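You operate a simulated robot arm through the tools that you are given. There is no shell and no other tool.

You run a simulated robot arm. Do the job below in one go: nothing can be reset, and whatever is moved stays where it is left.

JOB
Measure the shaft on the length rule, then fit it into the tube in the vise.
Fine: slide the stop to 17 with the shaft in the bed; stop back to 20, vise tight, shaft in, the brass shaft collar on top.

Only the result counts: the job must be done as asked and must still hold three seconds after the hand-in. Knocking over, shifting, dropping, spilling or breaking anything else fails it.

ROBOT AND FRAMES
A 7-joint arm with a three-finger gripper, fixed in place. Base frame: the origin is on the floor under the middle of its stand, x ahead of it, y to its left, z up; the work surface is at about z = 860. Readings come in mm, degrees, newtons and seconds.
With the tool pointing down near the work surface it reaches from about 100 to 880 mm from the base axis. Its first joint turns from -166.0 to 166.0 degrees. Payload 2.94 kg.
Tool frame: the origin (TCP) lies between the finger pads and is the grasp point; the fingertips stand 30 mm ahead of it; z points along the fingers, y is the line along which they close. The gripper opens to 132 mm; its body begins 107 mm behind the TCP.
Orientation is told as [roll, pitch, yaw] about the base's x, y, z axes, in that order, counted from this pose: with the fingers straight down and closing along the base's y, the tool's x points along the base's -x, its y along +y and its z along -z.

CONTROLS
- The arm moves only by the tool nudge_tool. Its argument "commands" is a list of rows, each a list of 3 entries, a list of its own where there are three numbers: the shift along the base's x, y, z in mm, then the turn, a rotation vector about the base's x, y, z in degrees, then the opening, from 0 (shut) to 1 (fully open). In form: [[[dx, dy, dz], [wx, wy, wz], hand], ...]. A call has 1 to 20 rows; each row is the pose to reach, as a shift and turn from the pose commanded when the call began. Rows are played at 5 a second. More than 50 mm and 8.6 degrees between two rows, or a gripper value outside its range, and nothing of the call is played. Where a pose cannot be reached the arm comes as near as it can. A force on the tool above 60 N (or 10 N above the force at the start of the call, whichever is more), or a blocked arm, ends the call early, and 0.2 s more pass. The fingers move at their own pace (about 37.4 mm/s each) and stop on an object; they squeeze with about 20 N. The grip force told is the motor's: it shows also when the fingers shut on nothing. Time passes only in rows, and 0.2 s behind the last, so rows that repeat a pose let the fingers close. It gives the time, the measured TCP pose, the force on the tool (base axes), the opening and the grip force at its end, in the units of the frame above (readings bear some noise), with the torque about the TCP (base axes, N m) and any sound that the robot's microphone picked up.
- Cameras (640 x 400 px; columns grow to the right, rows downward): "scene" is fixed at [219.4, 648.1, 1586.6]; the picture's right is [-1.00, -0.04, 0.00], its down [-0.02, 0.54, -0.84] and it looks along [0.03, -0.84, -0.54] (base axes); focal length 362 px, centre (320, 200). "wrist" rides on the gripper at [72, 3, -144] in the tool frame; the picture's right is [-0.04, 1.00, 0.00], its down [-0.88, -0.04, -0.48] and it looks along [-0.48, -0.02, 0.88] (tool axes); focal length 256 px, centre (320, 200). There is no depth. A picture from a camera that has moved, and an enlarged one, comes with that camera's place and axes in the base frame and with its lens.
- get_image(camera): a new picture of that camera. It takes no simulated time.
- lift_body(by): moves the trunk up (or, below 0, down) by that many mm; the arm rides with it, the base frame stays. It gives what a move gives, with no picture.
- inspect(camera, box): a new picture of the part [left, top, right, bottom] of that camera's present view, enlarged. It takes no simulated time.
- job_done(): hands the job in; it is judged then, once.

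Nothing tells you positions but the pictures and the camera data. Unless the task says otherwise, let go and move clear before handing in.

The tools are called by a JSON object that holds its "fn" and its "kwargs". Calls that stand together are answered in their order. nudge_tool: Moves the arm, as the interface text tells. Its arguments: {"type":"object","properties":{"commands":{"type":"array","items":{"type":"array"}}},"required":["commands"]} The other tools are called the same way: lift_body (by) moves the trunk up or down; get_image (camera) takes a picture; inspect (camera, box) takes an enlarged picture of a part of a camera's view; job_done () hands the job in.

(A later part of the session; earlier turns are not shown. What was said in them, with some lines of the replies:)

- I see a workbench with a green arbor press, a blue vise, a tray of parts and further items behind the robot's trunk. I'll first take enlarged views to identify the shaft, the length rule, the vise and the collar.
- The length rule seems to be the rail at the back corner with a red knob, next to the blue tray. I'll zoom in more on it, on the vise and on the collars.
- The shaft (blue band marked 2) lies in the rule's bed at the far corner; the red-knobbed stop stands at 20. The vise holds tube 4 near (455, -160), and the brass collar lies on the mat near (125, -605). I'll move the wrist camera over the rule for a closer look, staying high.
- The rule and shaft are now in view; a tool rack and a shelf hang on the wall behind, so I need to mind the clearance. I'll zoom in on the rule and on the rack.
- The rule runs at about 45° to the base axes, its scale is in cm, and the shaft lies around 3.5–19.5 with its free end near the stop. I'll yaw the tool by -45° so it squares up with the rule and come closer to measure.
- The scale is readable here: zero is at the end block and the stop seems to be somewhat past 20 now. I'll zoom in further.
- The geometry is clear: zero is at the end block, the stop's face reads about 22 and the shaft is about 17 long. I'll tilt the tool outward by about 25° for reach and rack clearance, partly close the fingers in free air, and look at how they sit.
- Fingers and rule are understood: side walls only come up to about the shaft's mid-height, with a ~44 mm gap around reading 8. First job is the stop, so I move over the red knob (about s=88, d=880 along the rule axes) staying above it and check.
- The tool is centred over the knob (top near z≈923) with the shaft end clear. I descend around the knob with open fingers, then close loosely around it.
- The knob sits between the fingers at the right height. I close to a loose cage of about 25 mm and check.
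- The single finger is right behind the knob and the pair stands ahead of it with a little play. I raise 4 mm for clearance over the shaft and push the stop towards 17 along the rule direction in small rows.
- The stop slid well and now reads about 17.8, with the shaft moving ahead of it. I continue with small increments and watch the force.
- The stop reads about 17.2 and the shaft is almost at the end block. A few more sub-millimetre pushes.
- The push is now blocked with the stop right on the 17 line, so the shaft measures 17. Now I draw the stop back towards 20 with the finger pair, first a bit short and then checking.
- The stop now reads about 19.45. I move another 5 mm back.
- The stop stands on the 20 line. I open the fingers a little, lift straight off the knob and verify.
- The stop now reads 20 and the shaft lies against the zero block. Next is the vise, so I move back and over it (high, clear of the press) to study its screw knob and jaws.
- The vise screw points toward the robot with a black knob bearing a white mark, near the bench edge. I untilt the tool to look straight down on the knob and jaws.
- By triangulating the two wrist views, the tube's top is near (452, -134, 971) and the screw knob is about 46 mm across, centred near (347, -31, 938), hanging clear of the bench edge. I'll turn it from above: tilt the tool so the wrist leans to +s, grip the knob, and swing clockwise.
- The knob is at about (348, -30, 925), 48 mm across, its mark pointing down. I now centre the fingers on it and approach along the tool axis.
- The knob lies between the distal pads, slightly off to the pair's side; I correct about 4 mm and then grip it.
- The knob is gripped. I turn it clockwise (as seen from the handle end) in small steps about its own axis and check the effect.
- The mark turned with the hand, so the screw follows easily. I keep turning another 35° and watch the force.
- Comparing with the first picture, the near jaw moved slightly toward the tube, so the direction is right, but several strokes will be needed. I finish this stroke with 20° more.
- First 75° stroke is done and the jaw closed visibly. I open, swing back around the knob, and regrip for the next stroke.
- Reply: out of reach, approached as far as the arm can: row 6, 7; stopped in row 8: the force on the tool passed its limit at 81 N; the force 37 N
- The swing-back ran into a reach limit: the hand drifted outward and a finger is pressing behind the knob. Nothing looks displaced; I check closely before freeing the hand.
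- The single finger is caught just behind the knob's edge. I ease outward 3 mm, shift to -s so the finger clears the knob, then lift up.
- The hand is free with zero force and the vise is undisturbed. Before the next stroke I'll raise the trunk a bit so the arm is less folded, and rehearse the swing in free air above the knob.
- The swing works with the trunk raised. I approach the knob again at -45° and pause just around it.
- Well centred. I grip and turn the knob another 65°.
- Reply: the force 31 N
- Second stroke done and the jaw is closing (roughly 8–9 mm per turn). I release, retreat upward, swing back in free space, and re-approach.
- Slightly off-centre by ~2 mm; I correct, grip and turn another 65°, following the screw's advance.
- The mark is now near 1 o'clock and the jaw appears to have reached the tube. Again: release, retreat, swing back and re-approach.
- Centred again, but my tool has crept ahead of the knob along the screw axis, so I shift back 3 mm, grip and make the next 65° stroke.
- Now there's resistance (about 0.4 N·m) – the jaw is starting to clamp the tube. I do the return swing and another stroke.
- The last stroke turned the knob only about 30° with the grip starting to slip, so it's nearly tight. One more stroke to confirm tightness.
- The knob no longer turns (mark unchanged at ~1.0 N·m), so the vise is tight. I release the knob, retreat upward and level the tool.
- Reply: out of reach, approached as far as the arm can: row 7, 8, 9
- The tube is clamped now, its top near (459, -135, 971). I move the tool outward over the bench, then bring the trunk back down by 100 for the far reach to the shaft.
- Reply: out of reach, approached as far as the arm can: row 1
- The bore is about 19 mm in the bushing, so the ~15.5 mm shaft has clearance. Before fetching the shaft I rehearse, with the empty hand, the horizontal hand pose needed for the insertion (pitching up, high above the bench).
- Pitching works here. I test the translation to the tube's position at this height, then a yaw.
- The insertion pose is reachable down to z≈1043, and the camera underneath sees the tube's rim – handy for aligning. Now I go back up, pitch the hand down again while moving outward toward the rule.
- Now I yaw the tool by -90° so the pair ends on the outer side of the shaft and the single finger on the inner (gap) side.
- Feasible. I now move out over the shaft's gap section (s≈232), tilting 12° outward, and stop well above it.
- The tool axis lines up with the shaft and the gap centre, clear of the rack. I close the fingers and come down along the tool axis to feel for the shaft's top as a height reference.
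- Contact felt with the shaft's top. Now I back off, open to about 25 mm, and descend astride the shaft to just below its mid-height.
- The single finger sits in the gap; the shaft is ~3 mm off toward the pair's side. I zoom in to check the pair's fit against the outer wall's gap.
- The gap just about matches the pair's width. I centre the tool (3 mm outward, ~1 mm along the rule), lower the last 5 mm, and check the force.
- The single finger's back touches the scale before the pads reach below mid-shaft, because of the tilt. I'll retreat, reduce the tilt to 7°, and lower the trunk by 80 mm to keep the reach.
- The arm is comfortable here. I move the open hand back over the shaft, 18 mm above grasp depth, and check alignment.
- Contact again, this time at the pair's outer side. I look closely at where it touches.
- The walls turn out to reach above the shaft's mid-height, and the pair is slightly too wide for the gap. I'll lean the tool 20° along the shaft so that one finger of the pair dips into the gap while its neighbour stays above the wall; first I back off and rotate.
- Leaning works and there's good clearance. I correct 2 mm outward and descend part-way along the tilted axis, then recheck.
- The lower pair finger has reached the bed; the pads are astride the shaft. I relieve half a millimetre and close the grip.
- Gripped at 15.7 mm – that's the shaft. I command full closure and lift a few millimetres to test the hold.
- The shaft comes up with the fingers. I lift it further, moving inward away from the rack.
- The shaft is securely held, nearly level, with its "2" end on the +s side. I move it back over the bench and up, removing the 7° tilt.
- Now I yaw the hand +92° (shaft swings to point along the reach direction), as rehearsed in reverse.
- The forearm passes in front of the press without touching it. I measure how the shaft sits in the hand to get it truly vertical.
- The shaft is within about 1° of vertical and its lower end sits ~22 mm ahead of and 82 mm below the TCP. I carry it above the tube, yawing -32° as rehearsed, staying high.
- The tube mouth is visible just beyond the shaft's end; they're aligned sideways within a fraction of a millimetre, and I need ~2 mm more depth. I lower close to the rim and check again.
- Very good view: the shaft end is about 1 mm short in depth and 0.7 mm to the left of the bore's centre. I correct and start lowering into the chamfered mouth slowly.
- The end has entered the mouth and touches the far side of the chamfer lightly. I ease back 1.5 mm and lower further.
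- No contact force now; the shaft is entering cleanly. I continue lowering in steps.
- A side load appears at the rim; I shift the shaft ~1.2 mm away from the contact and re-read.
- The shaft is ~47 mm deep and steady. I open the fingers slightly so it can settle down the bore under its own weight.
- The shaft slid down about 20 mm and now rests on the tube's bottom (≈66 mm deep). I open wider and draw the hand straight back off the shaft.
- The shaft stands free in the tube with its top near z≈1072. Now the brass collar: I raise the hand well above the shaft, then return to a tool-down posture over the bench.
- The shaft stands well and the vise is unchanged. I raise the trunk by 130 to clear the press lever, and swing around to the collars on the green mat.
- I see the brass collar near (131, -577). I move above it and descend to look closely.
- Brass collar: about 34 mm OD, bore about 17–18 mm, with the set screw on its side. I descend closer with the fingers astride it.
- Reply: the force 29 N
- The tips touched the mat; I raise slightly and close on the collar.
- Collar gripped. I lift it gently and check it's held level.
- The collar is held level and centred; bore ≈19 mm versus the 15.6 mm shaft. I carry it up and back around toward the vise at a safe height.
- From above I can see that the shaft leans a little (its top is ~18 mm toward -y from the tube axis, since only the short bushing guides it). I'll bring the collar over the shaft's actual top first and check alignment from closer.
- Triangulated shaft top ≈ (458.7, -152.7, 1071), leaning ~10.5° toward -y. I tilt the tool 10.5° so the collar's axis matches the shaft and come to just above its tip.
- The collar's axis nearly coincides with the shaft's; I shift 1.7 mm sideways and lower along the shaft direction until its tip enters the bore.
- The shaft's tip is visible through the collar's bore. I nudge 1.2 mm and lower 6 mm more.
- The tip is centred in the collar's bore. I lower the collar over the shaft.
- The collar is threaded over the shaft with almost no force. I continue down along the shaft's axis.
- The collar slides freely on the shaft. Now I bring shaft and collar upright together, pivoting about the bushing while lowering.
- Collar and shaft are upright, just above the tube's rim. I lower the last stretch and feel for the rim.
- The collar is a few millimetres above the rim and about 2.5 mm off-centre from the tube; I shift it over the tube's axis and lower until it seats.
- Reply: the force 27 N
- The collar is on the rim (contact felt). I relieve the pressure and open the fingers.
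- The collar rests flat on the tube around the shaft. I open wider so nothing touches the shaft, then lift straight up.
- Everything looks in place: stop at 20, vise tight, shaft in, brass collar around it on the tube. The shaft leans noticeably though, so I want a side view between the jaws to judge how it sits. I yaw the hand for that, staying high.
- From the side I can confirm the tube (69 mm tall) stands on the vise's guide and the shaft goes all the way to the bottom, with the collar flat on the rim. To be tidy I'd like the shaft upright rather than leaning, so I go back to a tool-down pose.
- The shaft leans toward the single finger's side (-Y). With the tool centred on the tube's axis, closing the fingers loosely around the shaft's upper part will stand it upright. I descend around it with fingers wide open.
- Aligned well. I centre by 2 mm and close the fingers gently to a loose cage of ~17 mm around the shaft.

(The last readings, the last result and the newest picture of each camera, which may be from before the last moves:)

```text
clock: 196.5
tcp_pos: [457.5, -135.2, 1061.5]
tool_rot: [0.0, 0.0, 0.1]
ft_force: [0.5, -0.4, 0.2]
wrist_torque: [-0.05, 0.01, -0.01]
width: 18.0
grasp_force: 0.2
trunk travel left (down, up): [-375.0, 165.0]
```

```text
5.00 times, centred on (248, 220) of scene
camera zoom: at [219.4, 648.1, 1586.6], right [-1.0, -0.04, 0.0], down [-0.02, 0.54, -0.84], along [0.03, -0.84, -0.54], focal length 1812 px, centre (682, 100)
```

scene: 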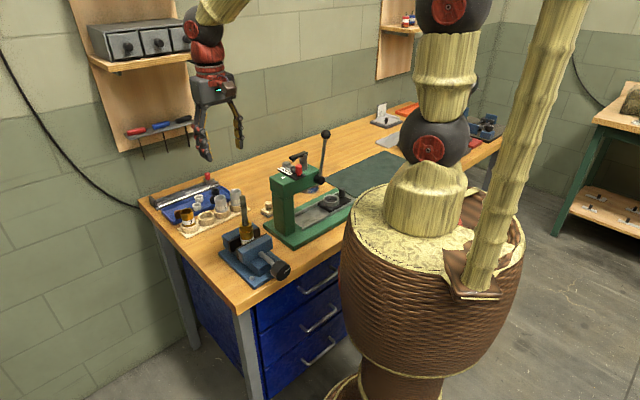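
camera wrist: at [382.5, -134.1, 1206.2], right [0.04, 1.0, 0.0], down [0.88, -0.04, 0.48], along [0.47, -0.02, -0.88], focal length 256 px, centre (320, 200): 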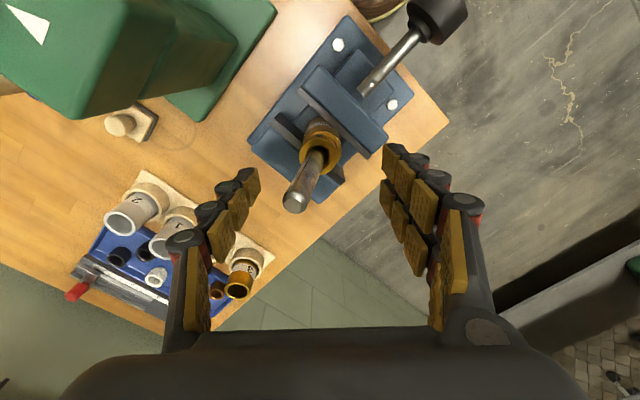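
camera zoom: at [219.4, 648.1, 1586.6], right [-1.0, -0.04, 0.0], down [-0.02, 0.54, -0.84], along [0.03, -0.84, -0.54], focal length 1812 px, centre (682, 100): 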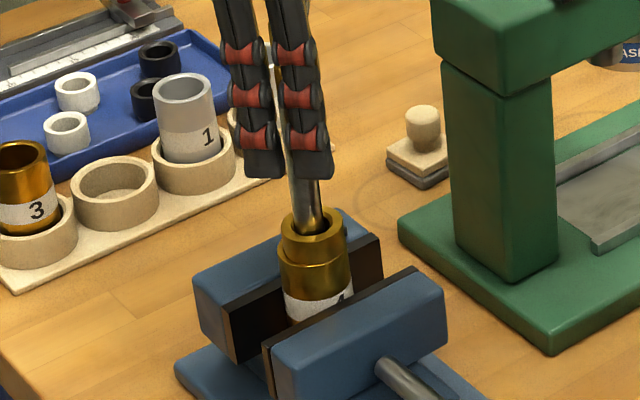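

The shaft is nearly upright within the cage, leaning ~1.7° onto the single finger. I push 2 mm more, then open slowly and see whether it stays.

{"fn": "nudge_tool", "kwargs": {"commands": [[[0, 1, 0], [0, 0, 0], 0.135], [[0, 2, 0], [0, 0, 0], 0.135], [[0, 2, 0], [0, 0, 0], 0.135], [[0, 2, 0], [0, 0, 0], 0.135]]}}

{"fn": "inspect", "kwargs": {"camera": "wrist", "box": [270, 110, 370, 230]}}

{"fn": "inspect", "kwargs": {"camera": "scene", "box": [225, 170, 270, 250]}}

```text
clock: 197.5
tcp_pos: [458.1, -133.3, 1061.2]
tool_rot: [0.0, 0.1, 0.2]
ft_force: [-0.5, 0.2, 0.9]
wrist_torque: [0.03, -0.01, -0.02]
width: 18.1
grasp_force: 0.1
trunk travel left (down, up): [-375.0, 165.0]
```

```text
3.33 times, centred on (320, 170) of wrist
camera zoom: at [386.0, -130.9, 1204.9], right [0.04, 1.0, 0.0], down [0.88, -0.04, 0.48], along [0.47, -0.02, -0.88], focal length 853 px, centre (320, 300)
```

zoom: 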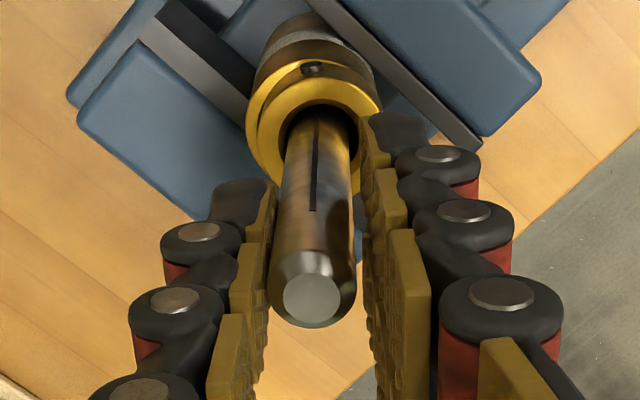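

```text
5.00 times, centred on (248, 210) of scene
camera zoom: at [219.4, 648.1, 1586.6], right [-1.0, -0.04, 0.0], down [-0.02, 0.54, -0.84], along [0.03, -0.84, -0.54], focal length 1812 px, centre (682, 150)
```

zoom: 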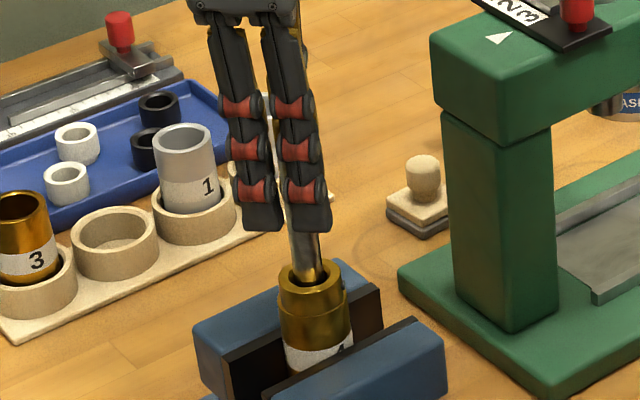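

The shaft's top is now right over the tube's axis (≈0.5° lean). I open the fingers gradually.

{"fn": "nudge_tool", "kwargs": {"commands": [[[0, 0, 0], [0, 0, 0], 0.15], [[0, 0, 0], [0, 0, 0], 0.165], [[0, 0, 0], [0, 0, 0], 0.18], [[0, 0, 0], [0, 0, 0], 0.2], [[0, 0, 0], [0, 0, 0], 0.2]]}}

{"fn": "inspect", "kwargs": {"camera": "wrist", "box": [270, 110, 370, 230]}}

```text
clock: 198.7
tcp_pos: [457.9, -134.7, 1061.1]
tool_rot: [0.0, 0.0, 0.1]
ft_force: [0.2, -0.4, 0.3]
wrist_torque: [0.01, 0.0, -0.01]
width: 26.8
grasp_force: 0.0
trunk travel left (down, up): [-375.0, 165.0]
```

```text
3.33 times, centred on (320, 170) of wrist
camera zoom: at [386.0, -130.9, 1204.9], right [0.04, 1.0, 0.0], down [0.88, -0.04, 0.48], along [0.47, -0.02, -0.88], focal length 853 px, centre (320, 300)
```

zoom: 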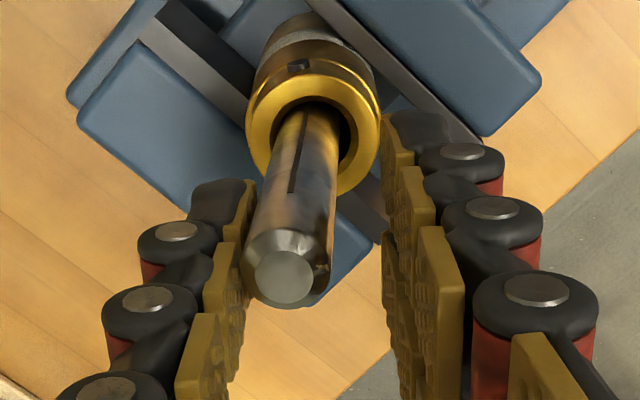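

The shaft follows the finger back: with the bushing's play it simply rests at a small natural lean and doesn't stand by itself. That's inherent to the loose fit, so I let it settle gently and clear the hand.

{"fn": "nudge_tool", "kwargs": {"commands": [[[0, 0, 0], [0, 0, 0], 0.23], [[0, 0, 0], [0, 0, 0], 0.26], [[0, 0, 0], [0, 0, 0], 0.29], [[0, 0, 0], [0, 0, 0], 0.33], [[0, 0, 0], [0, 0, 0], 0.38], [[0, 0, 0], [0, 0, 0], 0.45], [[0, 0, 0], [0, 0, 0], 0.55], [[0, 0, 0], [0, 0, 0], 0.65], [[0, 0, 0], [0, 0, 0], 0.65]]}}

{"fn": "inspect", "kwargs": {"camera": "wrist", "box": [260, 100, 380, 220]}}

{"fn": "inspect", "kwargs": {"camera": "scene", "box": [225, 170, 270, 250]}}

```text
clock: 200.7
tcp_pos: [457.5, -133.8, 1061.1]
tool_rot: [0.0, 0.0, 0.1]
ft_force: [-0.2, 1.1, -0.5]
wrist_torque: [0.0, -0.01, -0.04]
width: 85.8
grasp_force: 0.1
trunk travel left (down, up): [-375.0, 165.0]
```

```text
3.33 times, centred on (320, 160) of wrist
camera zoom: at [386.0, -130.9, 1204.9], right [0.04, 1.0, 0.0], down [0.88, -0.04, 0.48], along [0.47, -0.02, -0.88], focal length 853 px, centre (320, 333)
```

zoom: 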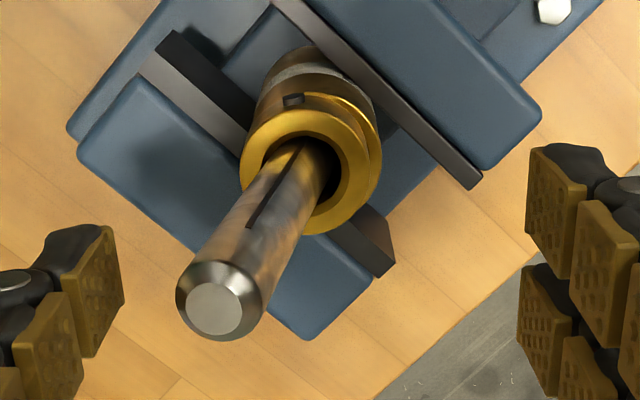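

```text
5.00 times, centred on (248, 210) of scene
camera zoom: at [219.4, 648.1, 1586.6], right [-1.0, -0.04, 0.0], down [-0.02, 0.54, -0.84], along [0.03, -0.84, -0.54], focal length 1812 px, centre (682, 150)
```

zoom: 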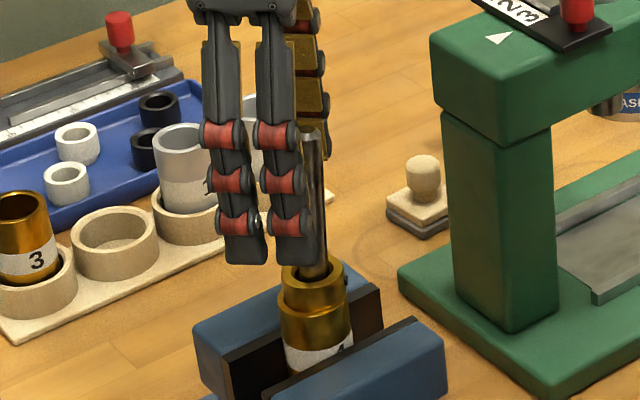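

The shaft rests at its natural lean, with the collar flat on the tube. I lift the hand straight up and well clear, then do a final check.

{"fn": "nudge_tool", "kwargs": {"commands": [[[0, 0, 20], [0, 0, 0], 0.65], [[0, 0, 50], [0, 0, 0], 0.65], [[0, 0, 85], [0, 0, 0], 0.65], [[0, 0, 120], [0, 0, 0], 0.65], [[0, 0, 150], [0, 0, 0], 0.65], [[20, -20, 180], [0, 0, 0], 0.65], [[45, -45, 200], [0, 0, 0], 0.65], [[70, -75, 210], [0, 0, 0], 0.65], [[70, -75, 210], [0, 0, 0], 0.65]]}}

{"fn": "get_image", "kwargs": {"camera": "scene"}}

{"fn": "inspect", "kwargs": {"camera": "scene", "box": [205, 180, 295, 290]}}

{"fn": "inspect", "kwargs": {"camera": "scene", "box": [140, 160, 240, 230]}}

{"fn": "get_image", "kwargs": {"camera": "wrist"}}

```text
clock: 202.7
tcp_pos: [529.2, -207.3, 1269.2]
tool_rot: [0.0, 0.0, 0.1]
ft_force: [-1.2, -0.5, 0.2]
wrist_torque: [-0.02, -0.02, -0.02]
width: 85.7
grasp_force: 0.1
trunk travel left (down, up): [-375.0, 165.0]
```

```text
taken
```

scene: 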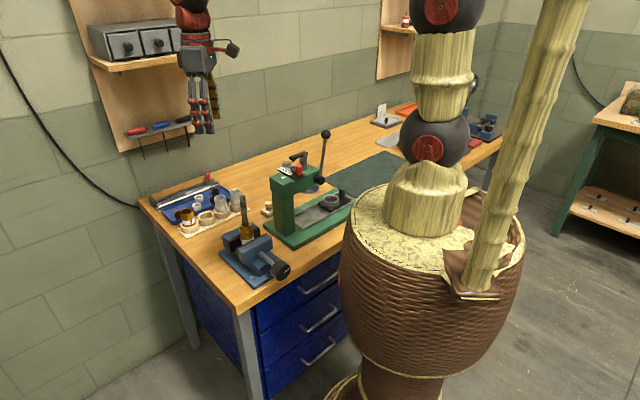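

```text
3.64 times, centred on (250, 235) of scene
camera zoom: at [219.4, 648.1, 1586.6], right [-1.0, -0.04, 0.0], down [-0.02, 0.54, -0.84], along [0.03, -0.84, -0.54], focal length 1318 px, centre (574, 73)
```

zoom: 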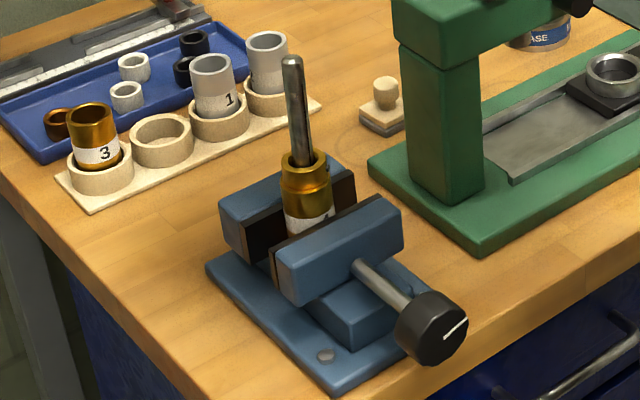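

```text
5.71 times, centred on (190, 195) of scene
camera zoom: at [219.4, 648.1, 1586.6], right [-1.0, -0.04, 0.0], down [-0.02, 0.54, -0.84], along [0.03, -0.84, -0.54], focal length 2071 px, centre (1063, 229)
```

zoom: 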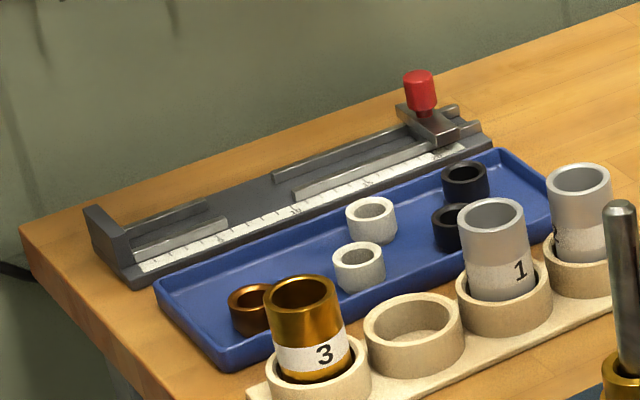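

```text
taken
camera wrist: at [456.5, -204.4, 1413.6], right [0.04, 1.0, 0.0], down [0.88, -0.04, 0.48], along [0.48, -0.02, -0.88], focal length 256 px, centre (320, 200)
```

wrist: 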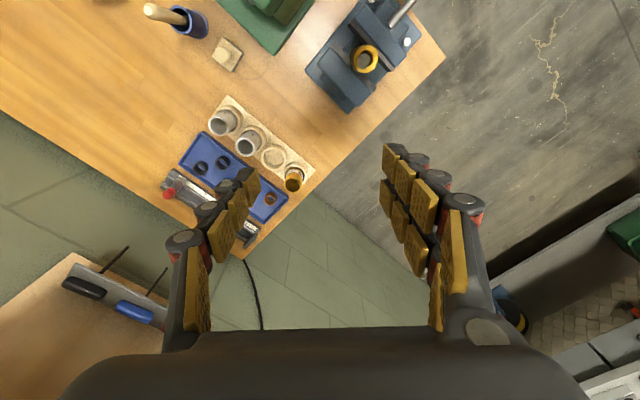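

{"fn": "inspect", "kwargs": {"camera": "wrist", "box": [155, 155, 225, 215]}}

{"fn": "inspect", "kwargs": {"camera": "wrist", "box": [330, 30, 400, 90]}}

```text
6.67 times, centred on (190, 185) of wrist
camera zoom: at [456.5, -204.4, 1413.6], right [0.04, 1.0, 0.0], down [0.88, -0.04, 0.48], along [0.48, -0.02, -0.88], focal length 1707 px, centre (1187, 300)
```

zoom: 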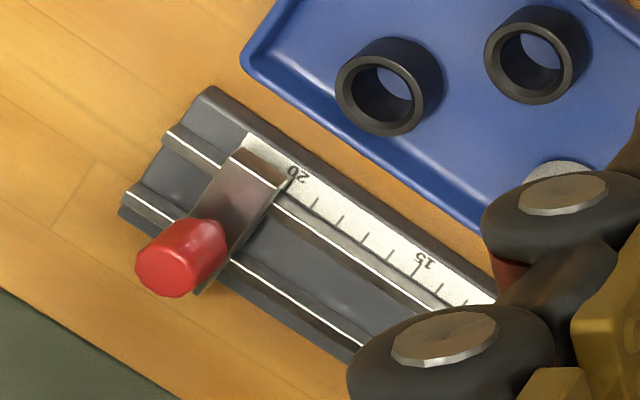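

```text
6.67 times, centred on (365, 60) of wrist
camera zoom: at [456.5, -204.4, 1413.6], right [0.04, 1.0, 0.0], down [0.88, -0.04, 0.48], along [0.48, -0.02, -0.88], focal length 1707 px, centre (20, 1133)
```

zoom: 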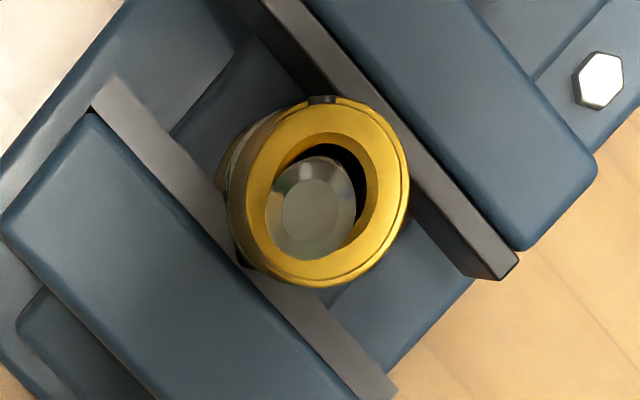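

Final check: the stop is at the 20 line, the vise is tight on the tube, the shaft is in to the bottom, and the brass collar sits around it on the tube. The hand is clear and nothing else has moved, so I hand the job in.

{"fn": "job_done", "kwargs": {}}

```text
The job is handed in.
```

The shaft measures 17 and is fitted into the tube in the vise, with the brass collar on top. I have handed the job in, but the system only confirmed that it was received, not that it passed.

- **Measuring:** I slid the stop in until the shaft was held against the zero block, and it sat on the 17 line. I then drew the stop back to 20, and it still read 20 at the end.
- **Vise:** I turned the screw about 255° until it stopped moving, with the grip slipping at about 1 N·m. The knob's mark had not moved at the last check. The jaw pushed the tube a few millimetres before gripping it.
- **Shaft:** It goes down to the bottom of the tube, about 69 mm, with the end marked 2 down.
- **Lean:** The shaft leans about 9–10° from vertical. The hole in the tube's bushing is about 3 mm wider than the shaft. I stood the shaft upright once, but it fell back to the same lean when I let go.
- **Collar:** The brass collar sits flat on the tube's rim around the shaft, slightly off-centre. I lowered it over the tilted shaft, so it rests on the tube rather than being clamped.

Once, while I was turning the vise, a finger caught behind the knob and the force reached 81 N. The vise did not shift, and I saw nothing else knocked or moved. The hand is open and clear of everything.
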